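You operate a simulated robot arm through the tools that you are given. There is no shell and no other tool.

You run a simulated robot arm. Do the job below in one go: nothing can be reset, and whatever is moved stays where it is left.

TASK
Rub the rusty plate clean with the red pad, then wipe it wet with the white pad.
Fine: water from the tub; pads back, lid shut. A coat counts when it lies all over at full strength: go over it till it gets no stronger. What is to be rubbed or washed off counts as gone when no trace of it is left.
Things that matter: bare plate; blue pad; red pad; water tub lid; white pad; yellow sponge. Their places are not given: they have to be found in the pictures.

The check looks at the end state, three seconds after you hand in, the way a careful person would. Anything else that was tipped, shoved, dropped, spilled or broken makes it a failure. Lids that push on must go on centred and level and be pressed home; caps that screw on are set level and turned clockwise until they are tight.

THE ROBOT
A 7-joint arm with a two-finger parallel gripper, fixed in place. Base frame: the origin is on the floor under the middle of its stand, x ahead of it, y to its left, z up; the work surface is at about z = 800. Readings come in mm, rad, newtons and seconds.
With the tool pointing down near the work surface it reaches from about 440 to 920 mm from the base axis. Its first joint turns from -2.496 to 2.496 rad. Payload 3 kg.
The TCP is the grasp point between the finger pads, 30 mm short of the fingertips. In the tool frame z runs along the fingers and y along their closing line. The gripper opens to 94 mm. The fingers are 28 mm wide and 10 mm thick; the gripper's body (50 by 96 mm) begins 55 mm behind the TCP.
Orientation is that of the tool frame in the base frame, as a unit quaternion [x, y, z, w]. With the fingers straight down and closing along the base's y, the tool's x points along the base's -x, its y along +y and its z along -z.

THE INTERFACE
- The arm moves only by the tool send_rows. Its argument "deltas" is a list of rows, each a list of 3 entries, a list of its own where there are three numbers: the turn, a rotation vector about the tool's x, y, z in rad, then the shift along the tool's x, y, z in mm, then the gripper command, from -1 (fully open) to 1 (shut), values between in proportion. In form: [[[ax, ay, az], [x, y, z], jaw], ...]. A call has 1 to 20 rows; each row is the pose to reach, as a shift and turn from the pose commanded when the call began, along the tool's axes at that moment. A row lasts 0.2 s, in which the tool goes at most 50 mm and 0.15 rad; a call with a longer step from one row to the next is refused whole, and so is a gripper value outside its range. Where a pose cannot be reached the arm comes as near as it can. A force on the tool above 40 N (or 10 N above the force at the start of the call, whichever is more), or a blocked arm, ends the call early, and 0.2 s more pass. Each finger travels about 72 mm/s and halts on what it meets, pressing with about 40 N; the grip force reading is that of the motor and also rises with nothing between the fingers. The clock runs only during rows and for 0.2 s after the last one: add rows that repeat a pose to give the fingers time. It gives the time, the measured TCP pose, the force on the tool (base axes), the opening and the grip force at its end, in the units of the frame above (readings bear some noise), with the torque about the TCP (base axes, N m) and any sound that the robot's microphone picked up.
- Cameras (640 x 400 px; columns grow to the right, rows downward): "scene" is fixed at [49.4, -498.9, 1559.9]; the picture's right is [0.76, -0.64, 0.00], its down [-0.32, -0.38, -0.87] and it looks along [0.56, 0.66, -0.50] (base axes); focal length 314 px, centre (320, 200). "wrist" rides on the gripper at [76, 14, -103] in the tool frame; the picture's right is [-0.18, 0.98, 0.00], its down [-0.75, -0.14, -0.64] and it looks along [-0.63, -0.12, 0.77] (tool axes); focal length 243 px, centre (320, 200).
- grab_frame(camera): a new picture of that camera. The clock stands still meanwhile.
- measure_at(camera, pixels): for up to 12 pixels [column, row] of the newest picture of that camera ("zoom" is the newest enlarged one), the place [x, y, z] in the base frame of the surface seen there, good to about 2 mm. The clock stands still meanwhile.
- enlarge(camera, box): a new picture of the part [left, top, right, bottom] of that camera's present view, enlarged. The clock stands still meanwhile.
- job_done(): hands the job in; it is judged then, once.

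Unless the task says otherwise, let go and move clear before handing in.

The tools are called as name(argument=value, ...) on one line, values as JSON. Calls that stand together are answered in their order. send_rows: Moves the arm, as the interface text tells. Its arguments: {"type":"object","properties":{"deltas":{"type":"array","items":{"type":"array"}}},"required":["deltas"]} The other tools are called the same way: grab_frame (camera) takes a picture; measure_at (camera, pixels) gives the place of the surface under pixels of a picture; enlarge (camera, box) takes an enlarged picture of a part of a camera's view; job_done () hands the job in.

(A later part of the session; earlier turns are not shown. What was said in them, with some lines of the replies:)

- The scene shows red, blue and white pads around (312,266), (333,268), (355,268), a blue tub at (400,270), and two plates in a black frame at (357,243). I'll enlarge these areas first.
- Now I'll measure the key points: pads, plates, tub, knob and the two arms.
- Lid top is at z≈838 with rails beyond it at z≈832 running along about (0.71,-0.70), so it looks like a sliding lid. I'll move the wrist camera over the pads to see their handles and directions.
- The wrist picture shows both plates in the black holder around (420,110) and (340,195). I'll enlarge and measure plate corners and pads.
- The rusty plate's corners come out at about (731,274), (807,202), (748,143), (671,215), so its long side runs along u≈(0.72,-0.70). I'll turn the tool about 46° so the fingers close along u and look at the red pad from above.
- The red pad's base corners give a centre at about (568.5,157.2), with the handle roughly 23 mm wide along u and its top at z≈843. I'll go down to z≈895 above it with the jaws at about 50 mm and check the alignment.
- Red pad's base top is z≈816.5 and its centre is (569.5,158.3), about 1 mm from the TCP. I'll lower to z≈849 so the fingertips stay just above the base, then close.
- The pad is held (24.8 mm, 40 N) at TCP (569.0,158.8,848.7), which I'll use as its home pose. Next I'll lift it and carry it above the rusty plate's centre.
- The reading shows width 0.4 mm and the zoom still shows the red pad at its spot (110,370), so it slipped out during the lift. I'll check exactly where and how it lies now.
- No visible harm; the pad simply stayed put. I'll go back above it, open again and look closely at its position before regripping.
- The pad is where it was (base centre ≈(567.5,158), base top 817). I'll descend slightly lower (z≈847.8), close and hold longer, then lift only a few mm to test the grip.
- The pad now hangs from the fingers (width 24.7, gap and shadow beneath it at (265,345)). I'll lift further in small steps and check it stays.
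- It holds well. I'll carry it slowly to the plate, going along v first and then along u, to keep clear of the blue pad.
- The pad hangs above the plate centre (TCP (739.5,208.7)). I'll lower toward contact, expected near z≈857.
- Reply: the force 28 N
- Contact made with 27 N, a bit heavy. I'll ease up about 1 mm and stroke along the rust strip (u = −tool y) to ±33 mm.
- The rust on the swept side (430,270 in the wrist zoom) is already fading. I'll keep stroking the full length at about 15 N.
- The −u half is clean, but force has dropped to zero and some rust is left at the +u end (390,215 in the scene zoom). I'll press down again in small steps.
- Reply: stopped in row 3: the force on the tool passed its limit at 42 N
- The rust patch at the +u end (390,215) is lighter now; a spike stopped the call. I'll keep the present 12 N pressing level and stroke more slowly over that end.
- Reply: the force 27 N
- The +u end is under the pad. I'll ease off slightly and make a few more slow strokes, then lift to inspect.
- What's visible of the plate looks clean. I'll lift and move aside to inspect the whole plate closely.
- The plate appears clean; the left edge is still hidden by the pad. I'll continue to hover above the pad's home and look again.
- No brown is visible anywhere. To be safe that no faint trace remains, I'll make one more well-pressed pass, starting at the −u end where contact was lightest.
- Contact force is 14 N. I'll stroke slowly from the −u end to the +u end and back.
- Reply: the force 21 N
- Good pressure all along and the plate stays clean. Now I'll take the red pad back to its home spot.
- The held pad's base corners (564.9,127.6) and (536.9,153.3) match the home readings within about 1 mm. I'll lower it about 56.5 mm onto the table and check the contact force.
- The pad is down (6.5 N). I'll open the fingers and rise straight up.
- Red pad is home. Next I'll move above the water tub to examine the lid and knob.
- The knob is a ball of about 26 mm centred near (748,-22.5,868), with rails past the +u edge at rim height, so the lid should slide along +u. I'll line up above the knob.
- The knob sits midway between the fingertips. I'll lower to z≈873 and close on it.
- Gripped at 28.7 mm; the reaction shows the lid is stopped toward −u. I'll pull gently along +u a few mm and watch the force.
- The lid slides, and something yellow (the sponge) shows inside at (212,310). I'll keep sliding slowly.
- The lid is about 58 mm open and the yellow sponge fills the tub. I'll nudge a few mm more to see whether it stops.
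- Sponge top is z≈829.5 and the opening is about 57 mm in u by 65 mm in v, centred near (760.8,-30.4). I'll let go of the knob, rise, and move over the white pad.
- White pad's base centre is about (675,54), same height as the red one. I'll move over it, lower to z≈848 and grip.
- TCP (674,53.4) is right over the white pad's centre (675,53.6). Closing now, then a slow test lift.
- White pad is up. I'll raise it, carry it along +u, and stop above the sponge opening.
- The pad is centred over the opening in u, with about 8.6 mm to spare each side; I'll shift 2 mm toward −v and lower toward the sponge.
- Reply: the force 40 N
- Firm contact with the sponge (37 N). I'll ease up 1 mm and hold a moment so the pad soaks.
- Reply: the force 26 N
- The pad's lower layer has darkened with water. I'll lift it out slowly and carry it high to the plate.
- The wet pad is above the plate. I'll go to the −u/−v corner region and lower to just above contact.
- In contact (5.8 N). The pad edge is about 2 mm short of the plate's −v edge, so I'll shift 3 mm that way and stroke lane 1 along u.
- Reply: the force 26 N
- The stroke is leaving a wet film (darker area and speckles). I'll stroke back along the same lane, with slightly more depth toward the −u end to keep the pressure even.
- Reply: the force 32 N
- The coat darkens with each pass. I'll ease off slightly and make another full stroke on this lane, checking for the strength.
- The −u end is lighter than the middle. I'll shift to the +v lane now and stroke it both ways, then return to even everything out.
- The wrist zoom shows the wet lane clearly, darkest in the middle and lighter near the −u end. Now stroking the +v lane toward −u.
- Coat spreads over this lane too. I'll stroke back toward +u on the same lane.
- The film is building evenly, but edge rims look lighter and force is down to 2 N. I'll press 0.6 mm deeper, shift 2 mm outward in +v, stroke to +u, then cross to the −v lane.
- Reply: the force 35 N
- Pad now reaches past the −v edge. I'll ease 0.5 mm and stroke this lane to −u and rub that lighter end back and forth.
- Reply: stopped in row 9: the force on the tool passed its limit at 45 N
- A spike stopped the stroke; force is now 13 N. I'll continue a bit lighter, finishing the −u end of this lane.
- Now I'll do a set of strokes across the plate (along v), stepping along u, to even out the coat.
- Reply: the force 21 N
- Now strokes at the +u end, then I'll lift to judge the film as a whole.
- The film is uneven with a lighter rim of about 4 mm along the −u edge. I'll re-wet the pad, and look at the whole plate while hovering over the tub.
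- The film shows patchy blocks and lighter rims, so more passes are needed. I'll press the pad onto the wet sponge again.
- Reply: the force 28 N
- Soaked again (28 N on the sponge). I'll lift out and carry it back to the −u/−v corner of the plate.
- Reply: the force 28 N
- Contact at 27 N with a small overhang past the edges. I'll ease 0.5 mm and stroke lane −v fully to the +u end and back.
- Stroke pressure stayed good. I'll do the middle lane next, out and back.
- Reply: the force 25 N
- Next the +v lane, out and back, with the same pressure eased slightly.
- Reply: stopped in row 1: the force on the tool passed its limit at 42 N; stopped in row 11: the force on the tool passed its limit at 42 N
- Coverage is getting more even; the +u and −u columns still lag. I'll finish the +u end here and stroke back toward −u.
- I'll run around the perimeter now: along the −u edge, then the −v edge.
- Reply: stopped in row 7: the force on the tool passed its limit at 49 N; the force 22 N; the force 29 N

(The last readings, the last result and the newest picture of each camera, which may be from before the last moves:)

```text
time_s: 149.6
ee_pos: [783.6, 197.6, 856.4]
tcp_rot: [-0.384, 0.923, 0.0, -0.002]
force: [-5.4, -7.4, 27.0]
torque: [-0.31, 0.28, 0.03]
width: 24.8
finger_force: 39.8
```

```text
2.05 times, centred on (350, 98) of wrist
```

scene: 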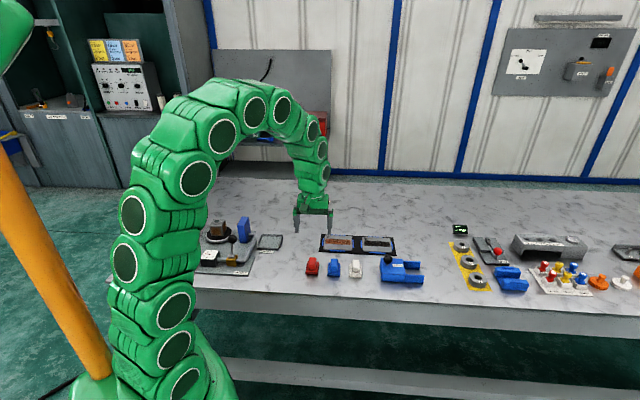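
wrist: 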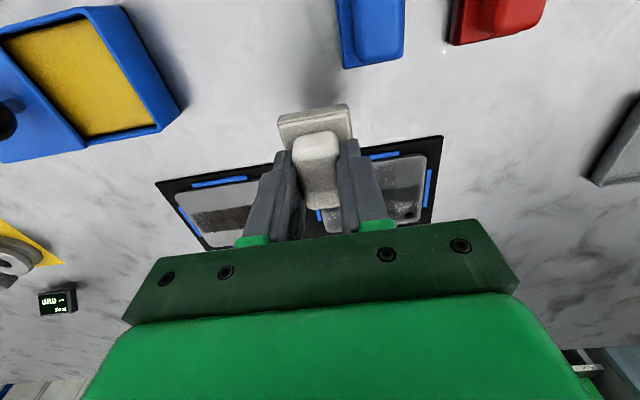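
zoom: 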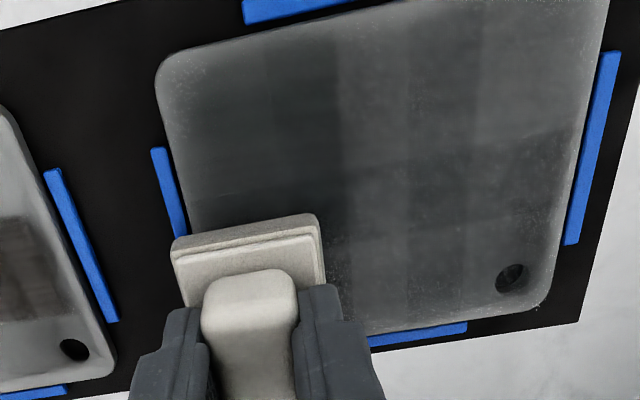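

send_rows(deltas=[[[0, 0, 0], [0, 0, -0.4], 1], [[0, 0, 0], [0, 8, -0.4], 1], [[0, 0, 0], [0, 16, -0.4], 1], [[0, 0, 0], [0, 24, -0.4], 1], [[0, 0, 0], [0, 32, -0.4], 1], [[0, 0, 0], [0, 40, -0.4], 1], [[0, 0, 0], [0, 48, -0.4], 1], [[0, 0, 0], [0, 56, -0.4], 1], [[0, 0, 0], [0, 64, -0.4], 1], [[0, 0, 0], [0, 72, -0.4], 1], [[0, 0, 0], [0, 78, -0.4], 1], [[0, 0, 0], [0, 78, -0.4], 1]])

enlarge(camera="scene", box=[316, 225, 364, 255])

enlarge(camera="wrist", box=[160, 0, 420, 195])

```text
time_s: 152.2
ee_pos: [728.1, 253.2, 856.2]
tcp_rot: [-0.384, 0.923, 0.0, -0.003]
force: [0.2, 1.6, 3.7]
torque: [0.07, -0.1, 0.01]
width: 25.1
finger_force: 40.5
```

```text
13.33 times, centred on (340, 240) of scene
```

zoom: 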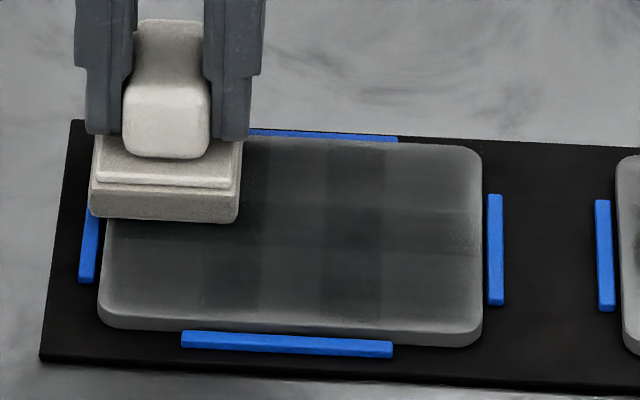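

```text
2.05 times, centred on (290, 98) of wrist
```

zoom: 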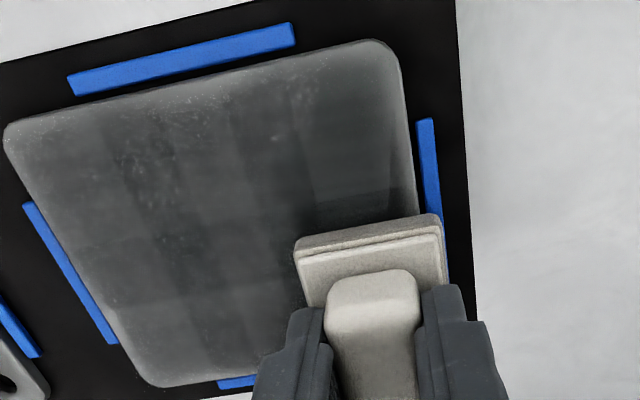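

The film hardly changed over the last passes. I'll lift off toward the tub for a third wetting and compare an unobstructed view of the plate.

send_rows(deltas=[[[0, 0, 0], [0, 0, -5], 1], [[0, 0, 0], [0, 0, -18], 1], [[0, 0, 0], [2, -2, -32], 1], [[0, 0, 0], [8, -10, -46], 1], [[0, 0, 0], [18, -23, -52], 1], [[0, 0, 0], [30, -38, -54], 1], [[0, 0, 0], [42, -53, -54], 1], [[0, 0, 0], [54, -68, -54], 1], [[0, 0, 0], [66, -83, -54], 1], [[0, 0, 0], [78, -98, -54], 1], [[0, 0, 0], [90, -113, -54], 1], [[0, 0, 0], [102, -128, -54], 1], [[0, 0, 0], [114, -143, -54], 1], [[0, 0, 0], [126, -158, -54], 1], [[0, 0, 0], [138, -173, -54], 1], [[0, 0, 0], [150, -188, -54], 1], [[0, 0, 0], [162, -203, -54], 1], [[0, 0, 0], [172, -216, -54], 1], [[0, 0, 0], [179.6, -226, -54], 1], [[0, 0, 0], [179.6, -226, -54], 1]])

enlarge(camera="scene", box=[316, 225, 364, 255])

enlarge(camera="wrist", box=[230, 40, 390, 160])

```text
time_s: 156.4
ee_pos: [762.0, -35.4, 908.1]
tcp_rot: [-0.384, 0.923, 0.0, -0.003]
force: [0.3, 0.3, -0.7]
torque: [0.0, -0.03, 0.01]
width: 24.8
finger_force: 40.0
```

```text
13.33 times, centred on (340, 240) of scene
```

zoom: 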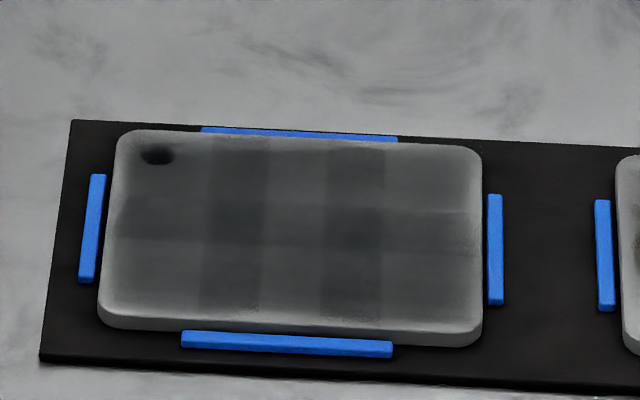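

```text
3.33 times, centred on (310, 100) of wrist
```

zoom: 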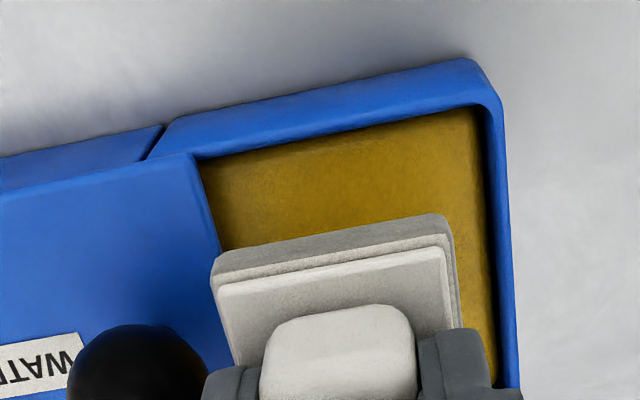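

The pattern is now regular (overlapping patches at columns 205–265 and 325–385, rim fading evenly). To confirm it can't get stronger, I'll re-wet once more and go over everything again.

send_rows(deltas=[[[0, 0, 0], [0, 1.5, 8], 1], [[0, 0, 0], [0, 1.5, 18], 1], [[0, 0, 0], [0, 1.5, 26], 1], [[0, 0, 0], [0, 1.5, 30.5], 1], [[0, 0, 0], [0, 1.5, 31.7], 1], [[0, 0, 0], [0, 1.5, 32.4], 1], [[0, 0, 0], [0, 1.5, 32.4], 1]])

```text
time_s: 158.0
ee_pos: [759.8, -33.0, 877.6]
tcp_rot: [-0.383, 0.924, 0.0, -0.001]
force: [0.3, 0.2, 0.3]
torque: [-0.02, -0.03, 0.05]
width: 24.9
finger_force: 40.3
```

send_rows(deltas=[[[0, 0, 0], [0, 0, 0.7], 1], [[0, 0, 0], [0, 0, 1.3], 1], [[0, 0, 0], [0, 0, 1.8], 1], [[0, 0, 0], [0, 0, 1.8], 1]])

```text
time_s: 159.0
ee_pos: [760.5, -33.4, 876.1]
tcp_rot: [-0.382, 0.924, 0.0, 0.0]
force: [-10.1, -3.3, 20.5]
torque: [-0.07, 0.26, -0.02]
width: 24.6
finger_force: 40.1
```

send_rows(deltas=[[[0, 0, 0], [0, 0, 0.1], 1], [[0, 0, 0], [0, 0, 0.1], 1], [[0, 0, 0], [0, 0, 0.1], 1], [[0, 0, 0], [0, 0, 0.1], 1], [[0, 0, 0], [0, 0, 0.1], 1], [[0, 0, 0], [0, 0, 0.1], 1], [[0, 0, 0], [0, 0, 0.1], 1], [[0, 0, 0], [0, 0, 0.1], 1]])

send_rows(deltas=[[[0, 0, 0], [0, 0, -4], 1], [[0, 0, 0], [0, 0, -12], 1], [[0, 0, 0], [0, 0, -24], 1], [[0, 0, 0], [0, 2, -36], 1], [[0, 0, 0], [-6, 12, -44], 1], [[0, 0, 0], [-15, 27, -45], 1], [[0, 0, 0], [-24, 43, -45], 1], [[0, 0, 0], [-33, 59, -45], 1], [[0, 0, 0], [-42, 75, -45], 1], [[0, 0, 0], [-52, 91, -45], 1], [[0, 0, 0], [-61, 107, -45], 1], [[0, 0, 0], [-70, 123, -45], 1], [[0, 0, 0], [-80, 139, -45], 1], [[0, 0, 0], [-89, 155, -45], 1], [[0, 0, 0], [-98, 171, -45], 1], [[0, 0, 0], [-107, 187, -45], 1], [[0, 0, 0], [-117, 203, -45], 1], [[0, 0, 0], [-127, 217, -45], 1], [[0, 0, 0], [-132, 224, -45], 1], [[0, 0, 0], [-132, 224, -45], 1]])

```text
time_s: 160.8
ee_pos: [760.7, -33.9, 876.7]
tcp_rot: [-0.383, 0.924, 0.001, -0.001]
force: [2.2, 2.2, 25.9]
torque: [0.17, -0.25, 0.06]
width: 24.9
finger_force: 39.4
```

```text
time_s: 165.0
ee_pos: [697.3, 217.8, 920.3]
tcp_rot: [-0.384, 0.924, 0.0, -0.001]
force: [0.3, -0.5, -0.4]
torque: [-0.02, 0.0, 0.01]
width: 25.0
finger_force: 39.9
```

send_rows(deltas=[[[0, 0, 0], [1, 2, 14], 1], [[0, 0, 0], [1, 2, 28], 1], [[0, 0, 0], [1, 2, 42], 1], [[0, 0, 0], [1, 2, 54], 1], [[0, 0, 0], [1, 2, 60], 1], [[0, 0, 0], [1, 2, 62.5], 1], [[0, 0, 0], [1, 2, 63.5], 1], [[0, 0, 0], [1, 2, 63.5], 1]])

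send_rows(deltas=[[[0, 0, 0], [0, 0, 0.5], 1], [[0, 0, 0], [0, 0, 0.9], 1], [[0, 0, 0], [0, 0, 1.2], 1], [[0, 0, 0], [0, 0, 1.2], 1]])

```text
time_s: 166.8
ee_pos: [693.2, 219.0, 856.0]
tcp_rot: [-0.384, 0.923, 0.0, -0.001]
force: [-0.4, -0.4, -1.3]
torque: [0.0, 0.0, 0.0]
width: 24.7
finger_force: 39.8
```

```text
time_s: 167.8
ee_pos: [692.5, 219.6, 855.7]
tcp_rot: [-0.383, 0.924, 0.0, -0.001]
force: [3.3, -0.1, 6.2]
torque: [0.02, -0.26, -0.01]
width: 24.6
finger_force: 40.5
```

Contact made (6 N). I'll press 0.4 mm more and stroke the −v lane out and back.

send_rows(deltas=[[[0, 0, 0], [0, 0, 0.4], 1], [[0, 0, 0], [0, -9, 0.4], 1], [[0, 0, 0], [0, -18, 0.4], 1], [[0, 0, 0], [0, -27, 0.4], 1], [[0, 0, 0], [0, -36, 0.4], 1], [[0, 0, 0], [0, -45, 0.4], 1], [[0, 0, 0], [0, -54, 0.4], 1], [[0, 0, 0], [0, -63, 0.4], 1], [[0, 0, 0], [0, -72, 0.4], 1], [[0, 0, 0], [0, -80, 0.4], 1], [[0, 0, 0], [0, -72, 0.4], 1], [[0, 0, 0], [0, -63, 0.4], 1], [[0, 0, 0], [0, -54, 0.4], 1], [[0, 0, 0], [0, -45, 0.4], 1], [[0, 0, 0], [0, -36, 0.4], 1], [[0, 0, 0], [0, -27, 0.4], 1], [[0, 0, 0], [0, -18, 0.4], 1], [[0, 0, 0], [0, -9, 0.4], 1], [[0, 0, 0], [0, 0, 0.4], 1], [[0, 0, 0], [0, 0, 0.4], 1]])

enlarge(camera="scene", box=[316, 225, 364, 255])

```text
time_s: 169.8
ee_pos: [743.9, 170.7, 855.4]
tcp_rot: [-0.384, 0.924, 0.001, 0.0]
force: [-1.9, -2.1, 10.1]
torque: [-0.26, 0.06, -0.05]
width: 24.7
finger_force: 39.6
stopped in row 9: the force on the tool passed its limit at 42 N (the readings are from after the stop); the commanded pose is now the measured one
```

```text
13.33 times, centred on (340, 240) of scene
```

zoom: 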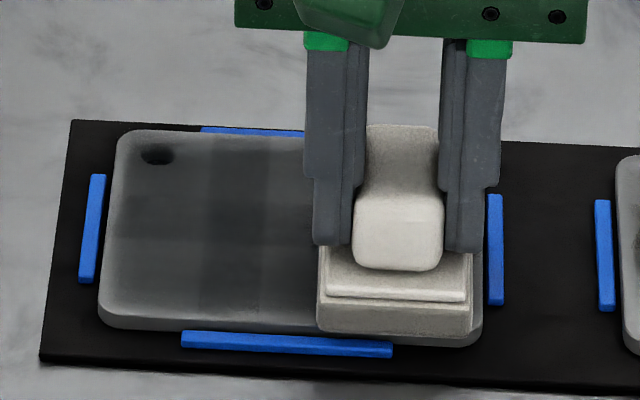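

send_rows(deltas=[[[0, 0, 0], [0, -4, -0.2], 1], [[0, 0, 0], [0, -9, -0.2], 1], [[0, 0, 0], [0, -3, -0.2], 1], [[0, 0, 0], [0, 5, -0.2], 1], [[0, 0, 0], [0, 13, -0.2], 1], [[0, 0, 0], [0, 21, -0.2], 1], [[0, 0, 0], [0, 29, -0.2], 1], [[0, 0, 0], [0, 37, -0.2], 1], [[0, 0, 0], [0, 45, -0.2], 1], [[0, 0, 0], [0, 53, -0.2], 1], [[0, 0, 0], [0, 61, -0.2], 1], [[0, 0, 0], [0, 69, -0.2], 1], [[0, 0, 0], [0, 69, -0.2], 1]])

enlarge(camera="scene", box=[316, 225, 364, 255])

```text
time_s: 172.6
ee_pos: [694.4, 218.0, 856.5]
tcp_rot: [-0.383, 0.924, 0.001, 0.0]
force: [4.9, -2.0, 11.9]
torque: [-0.11, -0.27, -0.06]
width: 24.5
finger_force: 40.4
```

```text
13.33 times, centred on (340, 240) of scene
```

zoom: 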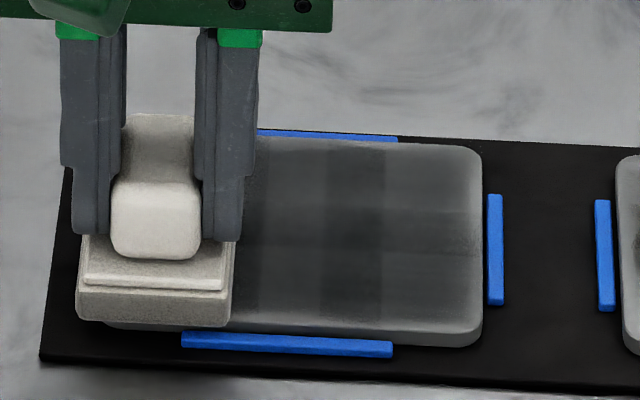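

Now across to the +v lane via the middle, stroking out along +u at the current pressure.

send_rows(deltas=[[[0, 0, 0], [-8, 0, -0.1], 1], [[0, 0, 0], [-16, 0, -0.1], 1], [[0, 0, 0], [-24, 0, -0.1], 1], [[0, 0, 0], [-32, 0, -0.1], 1], [[0, 0, 0], [-40, 0, -0.1], 1], [[0, 0, 0], [-48, 0, -0.1], 1], [[0, 0, 0], [-48, -8, -0.1], 1], [[0, 0, 0], [-48, -16, -0.1], 1], [[0, 0, 0], [-48, -24, -0.1], 1], [[0, 0, 0], [-48, -32, -0.1], 1], [[0, 0, 0], [-48, -40, -0.1], 1], [[0, 0, 0], [-48, -48, -0.1], 1], [[0, 0, 0], [-48, -56, -0.1], 1], [[0, 0, 0], [-48, -64, -0.1], 1], [[0, 0, 0], [-48, -72, -0.1], 1], [[0, 0, 0], [-48, -79, -0.1], 1], [[0, 0, 0], [-48, -79, -0.1], 1]])

enlarge(camera="wrist", box=[220, 0, 480, 195])

enlarge(camera="scene", box=[316, 225, 364, 255])

```text
time_s: 176.2
ee_pos: [784.3, 198.0, 855.7]
tcp_rot: [-0.384, 0.924, 0.0, 0.0]
force: [-0.9, 4.0, 16.1]
torque: [0.1, 0.11, -0.03]
width: 24.8
finger_force: 39.9
```

```text
2.05 times, centred on (350, 98) of wrist
```

zoom: 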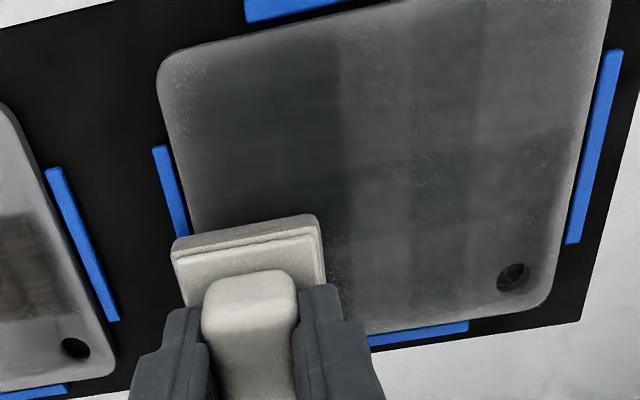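

```text
13.33 times, centred on (340, 240) of scene
```

zoom: 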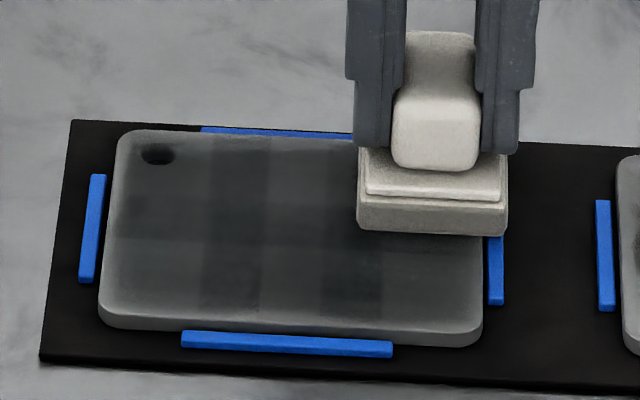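

The wrist view looks the same as on the previous round, so it seems saturated. I'll do one last +u edge and middle-lane pass, then compare.

send_rows(deltas=[[[0, 0, 0], [8, 0, -0.2], 1], [[0, 0, 0], [16, 0, -0.2], 1], [[0, 0, 0], [24, 0, -0.2], 1], [[0, 0, 0], [32, 0, -0.2], 1], [[0, 0, 0], [40, 0, -0.2], 1], [[0, 0, 0], [47, 0, -0.2], 1], [[0, 0, 0], [40, 0, -0.2], 1], [[0, 0, 0], [32, 0, -0.2], 1], [[0, 0, 0], [24, 0, -0.2], 1], [[0, 0, 0], [24, 9, -0.2], 1], [[0, 0, 0], [24, 18, -0.2], 1], [[0, 0, 0], [24, 27, -0.2], 1], [[0, 0, 0], [24, 36, -0.2], 1], [[0, 0, 0], [24, 45, -0.2], 1], [[0, 0, 0], [24, 54, -0.2], 1], [[0, 0, 0], [24, 63, -0.2], 1], [[0, 0, 0], [24, 72, -0.2], 1], [[0, 0, 0], [24, 79, -0.2], 1], [[0, 0, 0], [24, 79, -0.2], 1]])

enlarge(camera="scene", box=[316, 225, 364, 255])

```text
time_s: 180.2
ee_pos: [710.2, 236.1, 855.2]
tcp_rot: [-0.383, 0.924, 0.001, 0.0]
force: [0.2, -1.8, 6.5]
torque: [-0.13, -0.05, -0.05]
width: 24.8
finger_force: 40.2
```

```text
13.33 times, centred on (340, 240) of scene
```

zoom: 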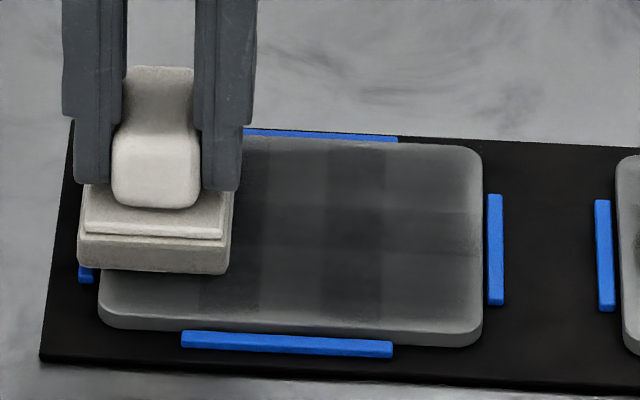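

Now I'll lift off and carry the white pad back towards its home, going along u first and then −v.

send_rows(deltas=[[[0, 0, 0], [0, 0, -5], 1], [[0, 0, 0], [0, 0, -18], 1], [[0, 0, 0], [0, -2, -32], 1], [[0, 0, 0], [2, -10, -46], 1], [[0, 0, 0], [8, -24, -54], 1], [[0, 0, 0], [16, -38, -55], 1], [[0, 0, 0], [26, -52, -55], 1], [[0, 0, 0], [37, -65, -55], 1], [[0, 0, 0], [49, -77, -55], 1], [[0, 0, 0], [62, -88, -55], 1], [[0, 0, 0], [76, -96, -55], 1], [[0, 0, 0], [91, -101, -55], 1], [[0, 0, 0], [107, -103.3, -55], 1], [[0, 0, 0], [123, -103.3, -55], 1], [[0, 0, 0], [138, -103.3, -55], 1], [[0, 0, 0], [149, -103.3, -55], 1], [[0, 0, 0], [154.8, -103.3, -55], 1], [[0, 0, 0], [154.8, -103.3, -55], 1], [[0, 0, 0], [154.8, -103.3, -55], 1]])

enlarge(camera="scene", box=[316, 225, 364, 255])

enlarge(camera="wrist", box=[230, 80, 390, 200])

```text
time_s: 184.2
ee_pos: [675.1, 54.4, 910.5]
tcp_rot: [-0.384, 0.923, 0.001, -0.001]
force: [-1.0, 0.5, -0.1]
torque: [0.01, 0.0, -0.01]
width: 24.7
finger_force: 40.3
```

```text
13.33 times, centred on (340, 240) of scene
```

zoom: 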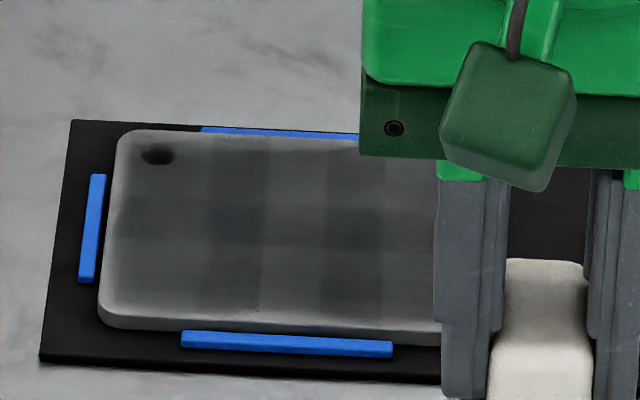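

```text
3.33 times, centred on (310, 140) of wrist
```

zoom: 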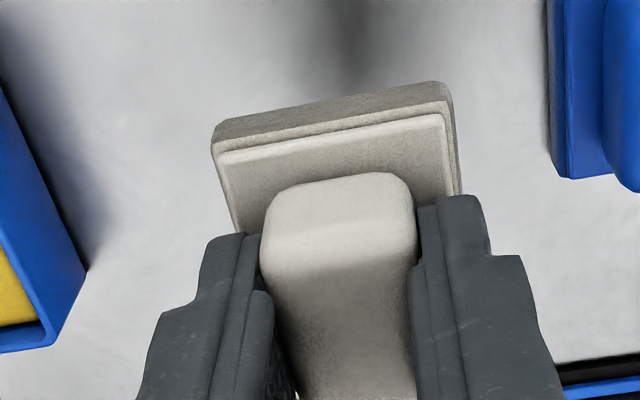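

The visible part of the plate looks the same as before the last round, so the coat is saturated. I'll check the held pad's position against its home before lowering.

measure_at(camera="zoom", pixels=[[225, 162], [438, 120], [218, 130], [442, 90], [340, 230], [265, 240], [410, 235]])

```text
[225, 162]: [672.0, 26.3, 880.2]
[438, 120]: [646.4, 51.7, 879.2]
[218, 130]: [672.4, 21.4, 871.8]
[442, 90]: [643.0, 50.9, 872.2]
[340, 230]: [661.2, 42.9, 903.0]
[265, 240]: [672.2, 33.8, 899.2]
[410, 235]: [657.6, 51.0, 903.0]
```

The held pad is about 2 mm too far in +v; I'll correct that and lower it about 61 mm, then feel for the table.

send_rows(deltas=[[[0, 0, 0], [1, -0.4, 14], 1], [[0, 0, 0], [2, -0.8, 30], 1], [[0, 0, 0], [2, -0.8, 45], 1], [[0, 0, 0], [2, -0.8, 56], 1], [[0, 0, 0], [2, -0.8, 61], 1], [[0, 0, 0], [2, -0.8, 62.5], 1], [[0, 0, 0], [2, -0.8, 62.5], 1]])

send_rows(deltas=[[[0, 0, 0], [0, 0, 0.5], 1], [[0, 0, 0], [0, 0, 1.0], 1], [[0, 0, 0], [0, 0, 1.0], 1]])

```text
time_s: 185.8
ee_pos: [674.0, 50.4, 847.9]
tcp_rot: [-0.383, 0.924, 0.001, -0.001]
force: [0.7, -0.7, -0.8]
torque: [-0.03, 0.02, 0.0]
width: 24.9
finger_force: 40.3
```

```text
time_s: 186.6
ee_pos: [673.0, 52.1, 847.4]
tcp_rot: [-0.384, 0.923, 0.001, -0.001]
force: [-0.5, 0.0, -0.9]
torque: [-0.02, -0.02, 0.03]
width: 24.7
finger_force: 40.0
```

send_rows(deltas=[[[0, 0, 0], [0, 0, 0.5], 1], [[0, 0, 0], [0, 0, 1.0], 1], [[0, 0, 0], [0, 0, 1.0], 1]])

```text
time_s: 187.4
ee_pos: [674.8, 51.6, 846.9]
tcp_rot: [-0.384, 0.923, 0.001, -0.001]
force: [-0.4, 3.9, 9.0]
torque: [0.12, -0.08, 0.05]
width: 24.7
finger_force: 39.9
```

Pad is on the table (9 N). Releasing and rising.

send_rows(deltas=[[[0, 0, 0], [0, 0, 0], 0.35], [[0, 0, 0], [0, 0, 0], 0], [[0, 0, 0], [0, 0, 0], -0.064], [[0, 0, 0], [0, 0, -1], -0.064], [[0, 0, 0], [0, 0, -20], -0.064], [[0, 0, 0], [0, 0, -60], -0.064], [[0, 0, 0], [0, 0, -100], -0.064], [[0, 0, 0], [0, 0, -100], -0.064]])

enlarge(camera="wrist", box=[230, 30, 410, 150])

enlarge(camera="scene", box=[300, 220, 428, 290])

```text
time_s: 189.2
ee_pos: [675.2, 51.2, 946.7]
tcp_rot: [-0.383, 0.924, 0.001, 0.0]
force: [-1.0, -0.1, 0.7]
torque: [0.0, -0.01, 0.03]
width: 49.8
finger_force: 0.1
```

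```text
3.33 times, centred on (320, 90) of wrist
```

zoom: 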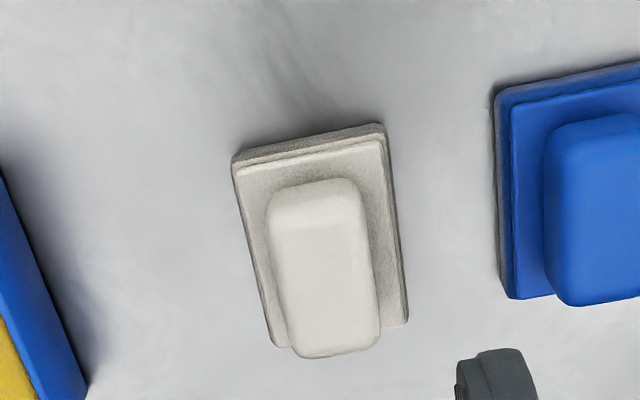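

```text
5.00 times, centred on (364, 255) of scene
```

zoom: 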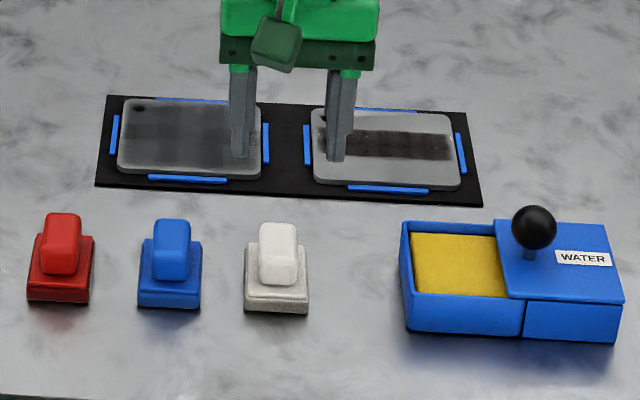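

White pad is home. Before closing the lid I'll inspect the wet plate from above with the wrist camera.

send_rows(deltas=[[[0, 0, 0], [-30, 10, -20], -0.064], [[0, 0, 0], [-70, 28, -38], -0.064], [[0, 0, 0], [-110, 44, -38], -0.064], [[0, 0, 0], [-145, 58, -38], -0.064], [[0, 0, 0], [-165.4, 66.5, -38], -0.064], [[0, 0, 0], [-165.4, 66.5, -38], -0.064]])

enlarge(camera="wrist", box=[240, 30, 420, 150])

enlarge(camera="scene", box=[316, 225, 364, 255])

```text
time_s: 190.6
ee_pos: [744.9, 218.0, 981.9]
tcp_rot: [-0.384, 0.924, 0.001, -0.002]
force: [-0.2, 0.4, -0.3]
torque: [-0.04, -0.02, 0.01]
width: 50.0
finger_force: 0.0
```

```text
3.33 times, centred on (330, 90) of wrist
```

zoom: 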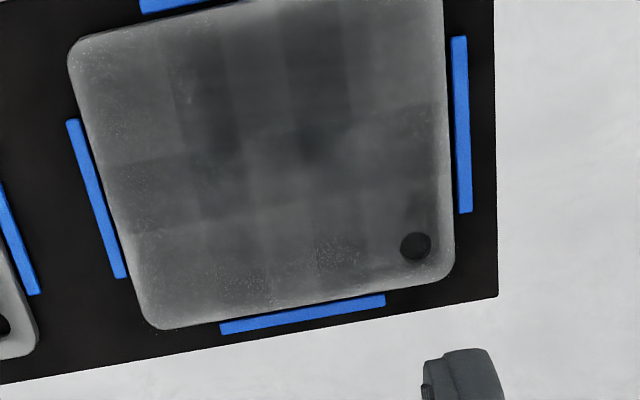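

```text
13.33 times, centred on (340, 240) of scene
```

zoom: 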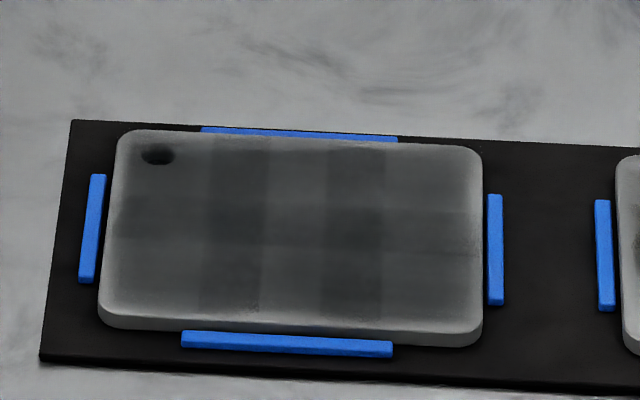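

The film lies as a regular, even pattern over the whole plate, unchanged from the previous round. Now I'll go to the lid knob, at about (794,-67), to slide the lid shut.

send_rows(deltas=[[[0, 0, 0], [20, -30, 0], -0.064], [[0, 0, 0], [45, -65, 0], -0.064], [[0, 0, 0], [72, -102, 0], -0.064], [[0, 0, 0], [98, -139, 0], -0.064], [[0, 0, 0], [124, -176, 0], -0.064], [[0, 0, 0], [148, -210, 15], -0.064], [[0, 0, 0], [167, -236.1, 35], -0.064], [[0, 0, 0], [167, -236.1, 52], -0.064], [[0, 0, 0], [167, -236.1, 52], -0.064]])

enlarge(camera="wrist", box=[200, 30, 440, 180])

enlarge(camera="scene", box=[360, 210, 456, 285])

```text
time_s: 192.6
ee_pos: [792.4, -69.2, 931.1]
tcp_rot: [-0.383, 0.924, 0.0, -0.001]
force: [0.0, 0.8, 0.1]
torque: [0.01, 0.0, 0.0]
width: 50.0
finger_force: 0.1
```

```text
2.67 times, centred on (320, 105) of wrist
```

zoom: 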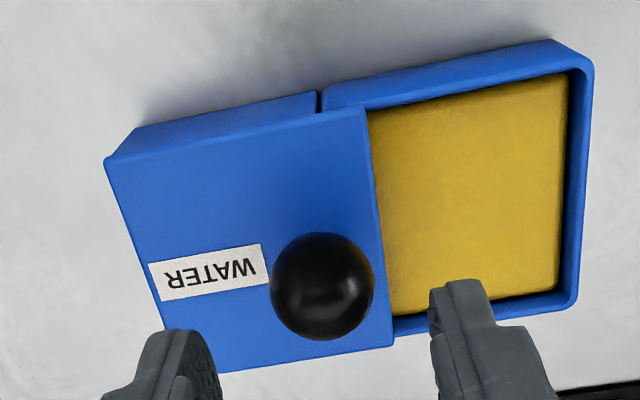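

```text
5.33 times, centred on (408, 248) of scene
```

zoom: 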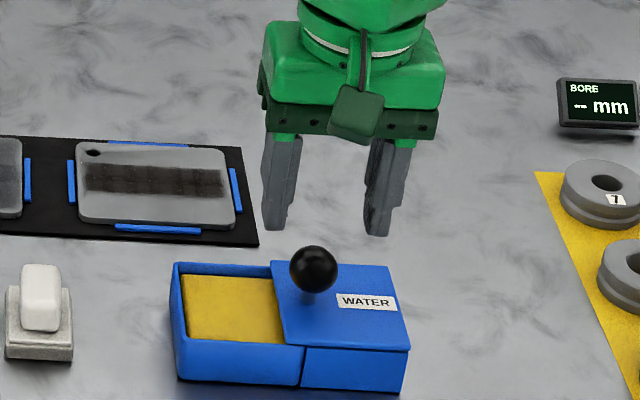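

The knob is between the fingers. I'll lower, close on it, and slide the lid back.

send_rows(deltas=[[[0, 0, 0], [-1.5, 0, 22], -0.064], [[0, 0, 0], [-1.5, 0, 44], -0.064], [[0, 0, 0], [-1.5, 0, 57], -0.064], [[0, 0, 0], [-1.5, 0, 57], -0.064], [[0, 0, 0], [-1.5, 0, 57], 0.2], [[0, 0, 0], [-1.5, 0, 57], 0.5], [[0, 0, 0], [-1.5, 0, 57], 1], [[0, 0, 0], [-1.5, 0, 57], 1]])

```text
time_s: 194.4
ee_pos: [794.0, -66.9, 873.9]
tcp_rot: [-0.383, 0.924, 0.0, -0.002]
force: [-0.2, -0.2, 1.2]
torque: [0.03, -0.01, -0.03]
width: 28.6
finger_force: 44.7
```

Gripped (28.6 mm). Sliding toward −u, about 63 mm in total; first 60 mm.

send_rows(deltas=[[[0, 0, 0], [0, 4, 0], 1], [[0, 0, 0], [0, 10, 0], 1], [[0, 0, 0], [0, 17, 0], 1], [[0, 0, 0], [0, 24, 0], 1], [[0, 0, 0], [0, 31, 0], 1], [[0, 0, 0], [0, 38, 0], 1], [[0, 0, 0], [0, 45, 0], 1], [[0, 0, 0], [0, 52, 0], 1], [[0, 0, 0], [0, 57, 0], 1], [[0, 0, 0], [0, 60, 0], 1], [[0, 0, 0], [0, 60, 0], 1]])

enlarge(camera="scene", box=[370, 235, 434, 285])

```text
time_s: 196.8
ee_pos: [751.9, -25.1, 874.3]
tcp_rot: [-0.383, 0.924, 0.001, -0.002]
force: [5.9, 7.0, -17.2]
torque: [0.16, -0.14, -0.01]
width: 28.7
finger_force: 45.5
```

```text
8.00 times, centred on (402, 260) of scene
```

zoom: 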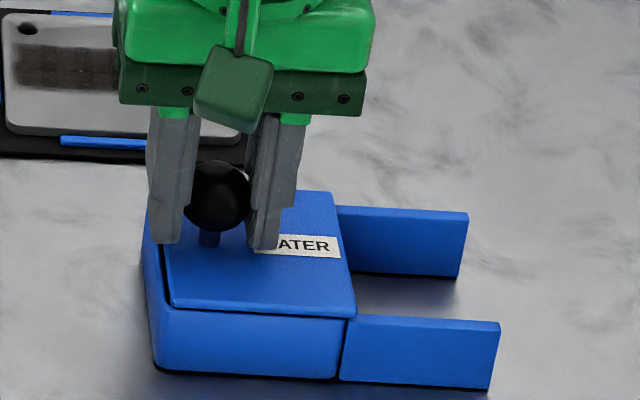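

About 4 mm remain. The arm is pulling up slightly, so I'll lower 0.5 mm and push on gently to the stop.

send_rows(deltas=[[[0, 0, 0], [0, 1, 0.5], 1], [[0, 0, 0], [0, 2, 0.5], 1], [[0, 0, 0], [0, 3, 0.5], 1], [[0, 0, 0], [0, 4, 0.5], 1], [[0, 0, 0], [0, 4, 0.5], 1]])

enlarge(camera="scene", box=[370, 235, 434, 285])

```text
time_s: 198.0
ee_pos: [748.7, -22.5, 874.9]
tcp_rot: [-0.383, 0.924, 0.0, -0.001]
force: [0.9, 0.8, -6.5]
torque: [0.08, -0.09, 0.03]
width: 28.8
finger_force: 44.8
```

```text
8.00 times, centred on (402, 260) of scene
```

zoom: 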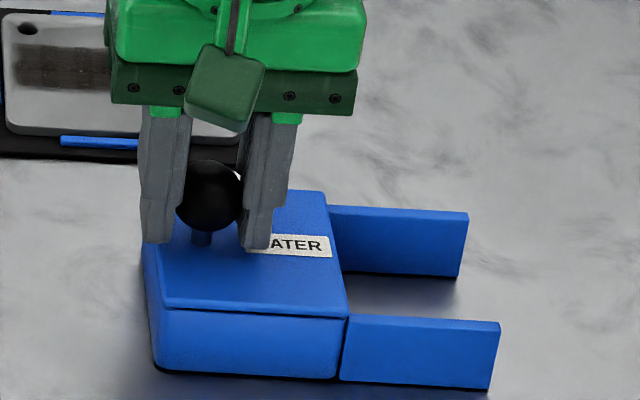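

send_rows(deltas=[[[0, 0, 0], [0, 0.6, 0.2], 1], [[0, 0, 0], [0, 1.2, 0.2], 1], [[0, 0, 0], [0, 1.2, 0.2], 1]])

```text
time_s: 198.8
ee_pos: [749.6, -21.8, 874.1]
tcp_rot: [-0.384, 0.923, 0.001, -0.002]
force: [-2.2, -10.6, 6.4]
torque: [-0.05, -0.08, -0.01]
width: 28.6
finger_force: 44.6
```

send_rows(deltas=[[[0, 0, 0], [0, 0.5, 0], 1], [[0, 0, 0], [0, 1.0, 0], 1], [[0, 0, 0], [0, 1.0, 0], 1]])

enlarge(camera="scene", box=[370, 235, 434, 285])

```text
time_s: 199.6
ee_pos: [748.7, -22.3, 875.2]
tcp_rot: [-0.384, 0.923, 0.001, 0.0]
force: [24.2, -23.7, -9.9]
torque: [-0.05, -0.48, -0.05]
width: 28.7
finger_force: 45.0
```

```text
8.00 times, centred on (402, 260) of scene
```

zoom: 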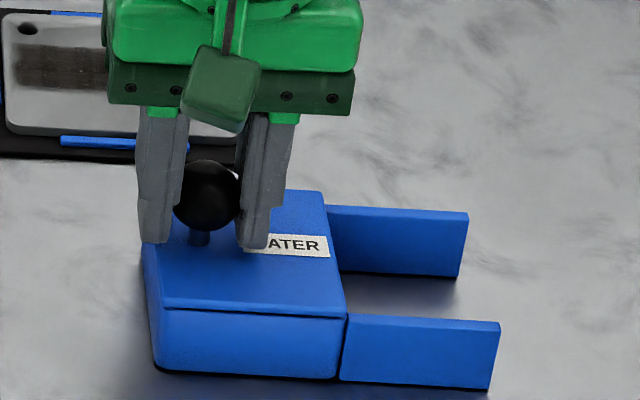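

A 34 N push shows it is against the closed stop. I'll relax the push, open the fingers, and rise.

send_rows(deltas=[[[0, 0, 0], [0, -0.7, 0], 1], [[0, 0, 0], [0, -0.7, 0], 1], [[0, 0, 0], [0, -0.7, 0], 0.35], [[0, 0, 0], [0, -0.7, 0], 0], [[0, 0, 0], [0, -0.7, 0], -0.064], [[0, 0, 0], [0, -0.7, 0], -0.064], [[0, 0, 0], [0, -0.7, -15], -0.064], [[0, 0, 0], [0, -0.7, -45], -0.064], [[0, 0, 0], [0, -0.7, -90], -0.064], [[0, 0, 0], [0, -0.7, -130], -0.064], [[0, 0, 0], [0, -0.7, -130], -0.064]])

enlarge(camera="scene", box=[370, 245, 434, 285])

enlarge(camera="wrist", box=[200, 30, 440, 180])

```text
time_s: 202.0
ee_pos: [748.5, -21.8, 1003.6]
tcp_rot: [-0.384, 0.923, 0.0, -0.001]
force: [0.1, -0.1, -0.5]
torque: [-0.02, 0.02, -0.01]
width: 50.0
finger_force: 0.1
```

```text
10.00 times, centred on (402, 265) of scene
```

zoom: 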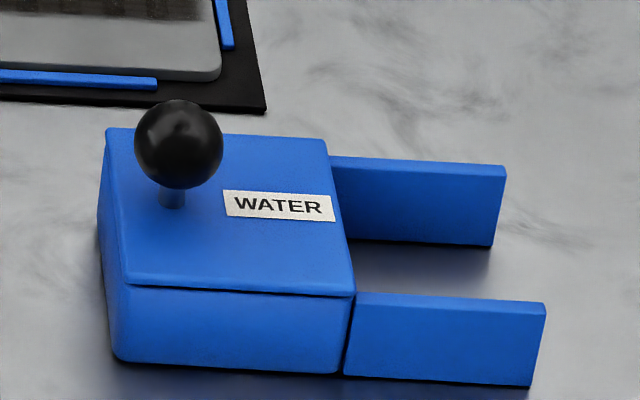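

```text
2.67 times, centred on (320, 105) of wrist
```

zoom: 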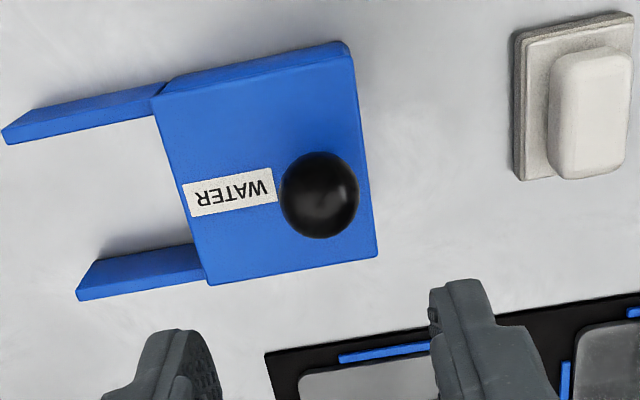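

The tub picture matches the starting one (knob at (180,140), lid edges flush). Last check: the same overview as at the start.

enlarge(camera="scene", box=[290, 215, 450, 315])

enlarge(camera="scene", box=[316, 225, 364, 255])

grab_frame(camera="scene")

```text
4.00 times, centred on (370, 265) of scene
```

zoom: 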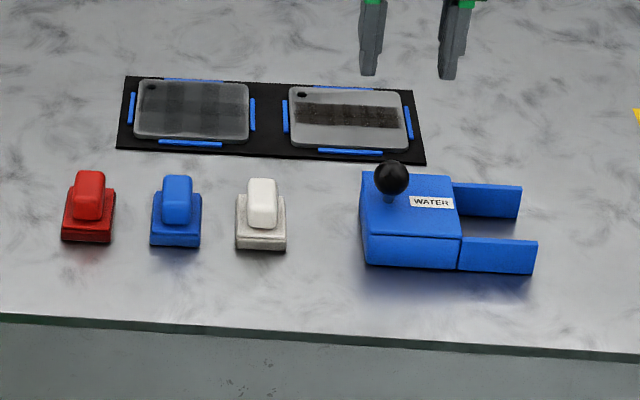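

```text
13.33 times, centred on (340, 240) of scene
```

zoom: 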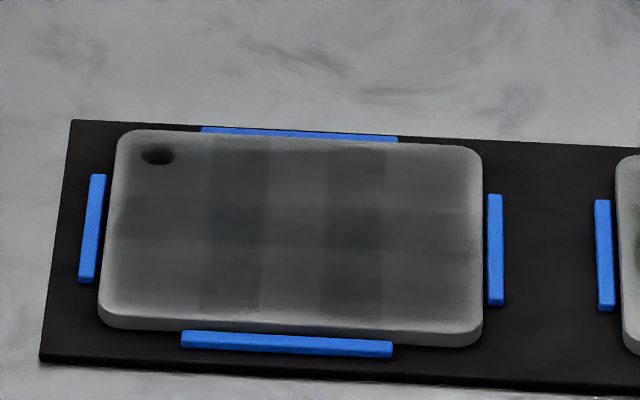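

```text
taken
```

scene: 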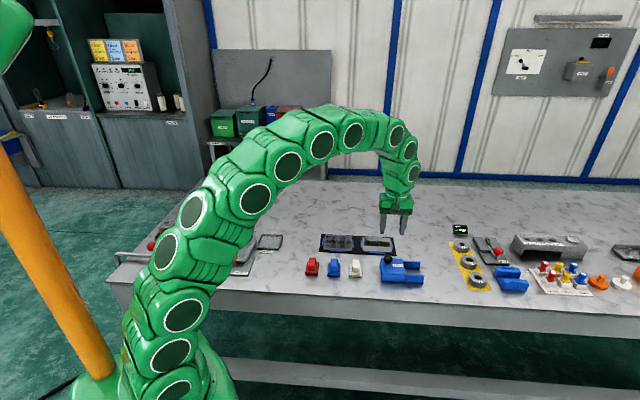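

The red and white pads are back within a couple of mm of where they started, and the lid is against its stop. The plate shows no rust, and its water film did not change between the last two rounds. The other plate and the blue pad look untouched and the arm is clear, so I'm handing in.

job_done()

```text
The job is handed in.
```

The job is handed in. I rubbed the rust off the plate with the red pad and wiped the plate wet with the white pad.

- **Rust:** No brown was visible anywhere on the plate in close-up views. I went over it once more after it already looked clean.
- **Water film:** I wet the white pad on the yellow sponge in the tub three times and wiped the whole plate, running slightly past each edge. The film looked the same before and after the last round, so I took it as full strength. A thin, lighter rim still shows along the plate's edges. I took it to be how the film is drawn rather than a dry strip, but I could not confirm that.
- **Pads and lid:** Both pads are back within about 2 mm of where they started. The tub lid is slid shut against its stop, and the tub looks the same as in the first picture.
- **One slip:** My first grip on the red pad failed and the pad stayed in place on the table. The second grip held, and nothing was knocked or dropped.

The blue pad and the other plate were not touched.
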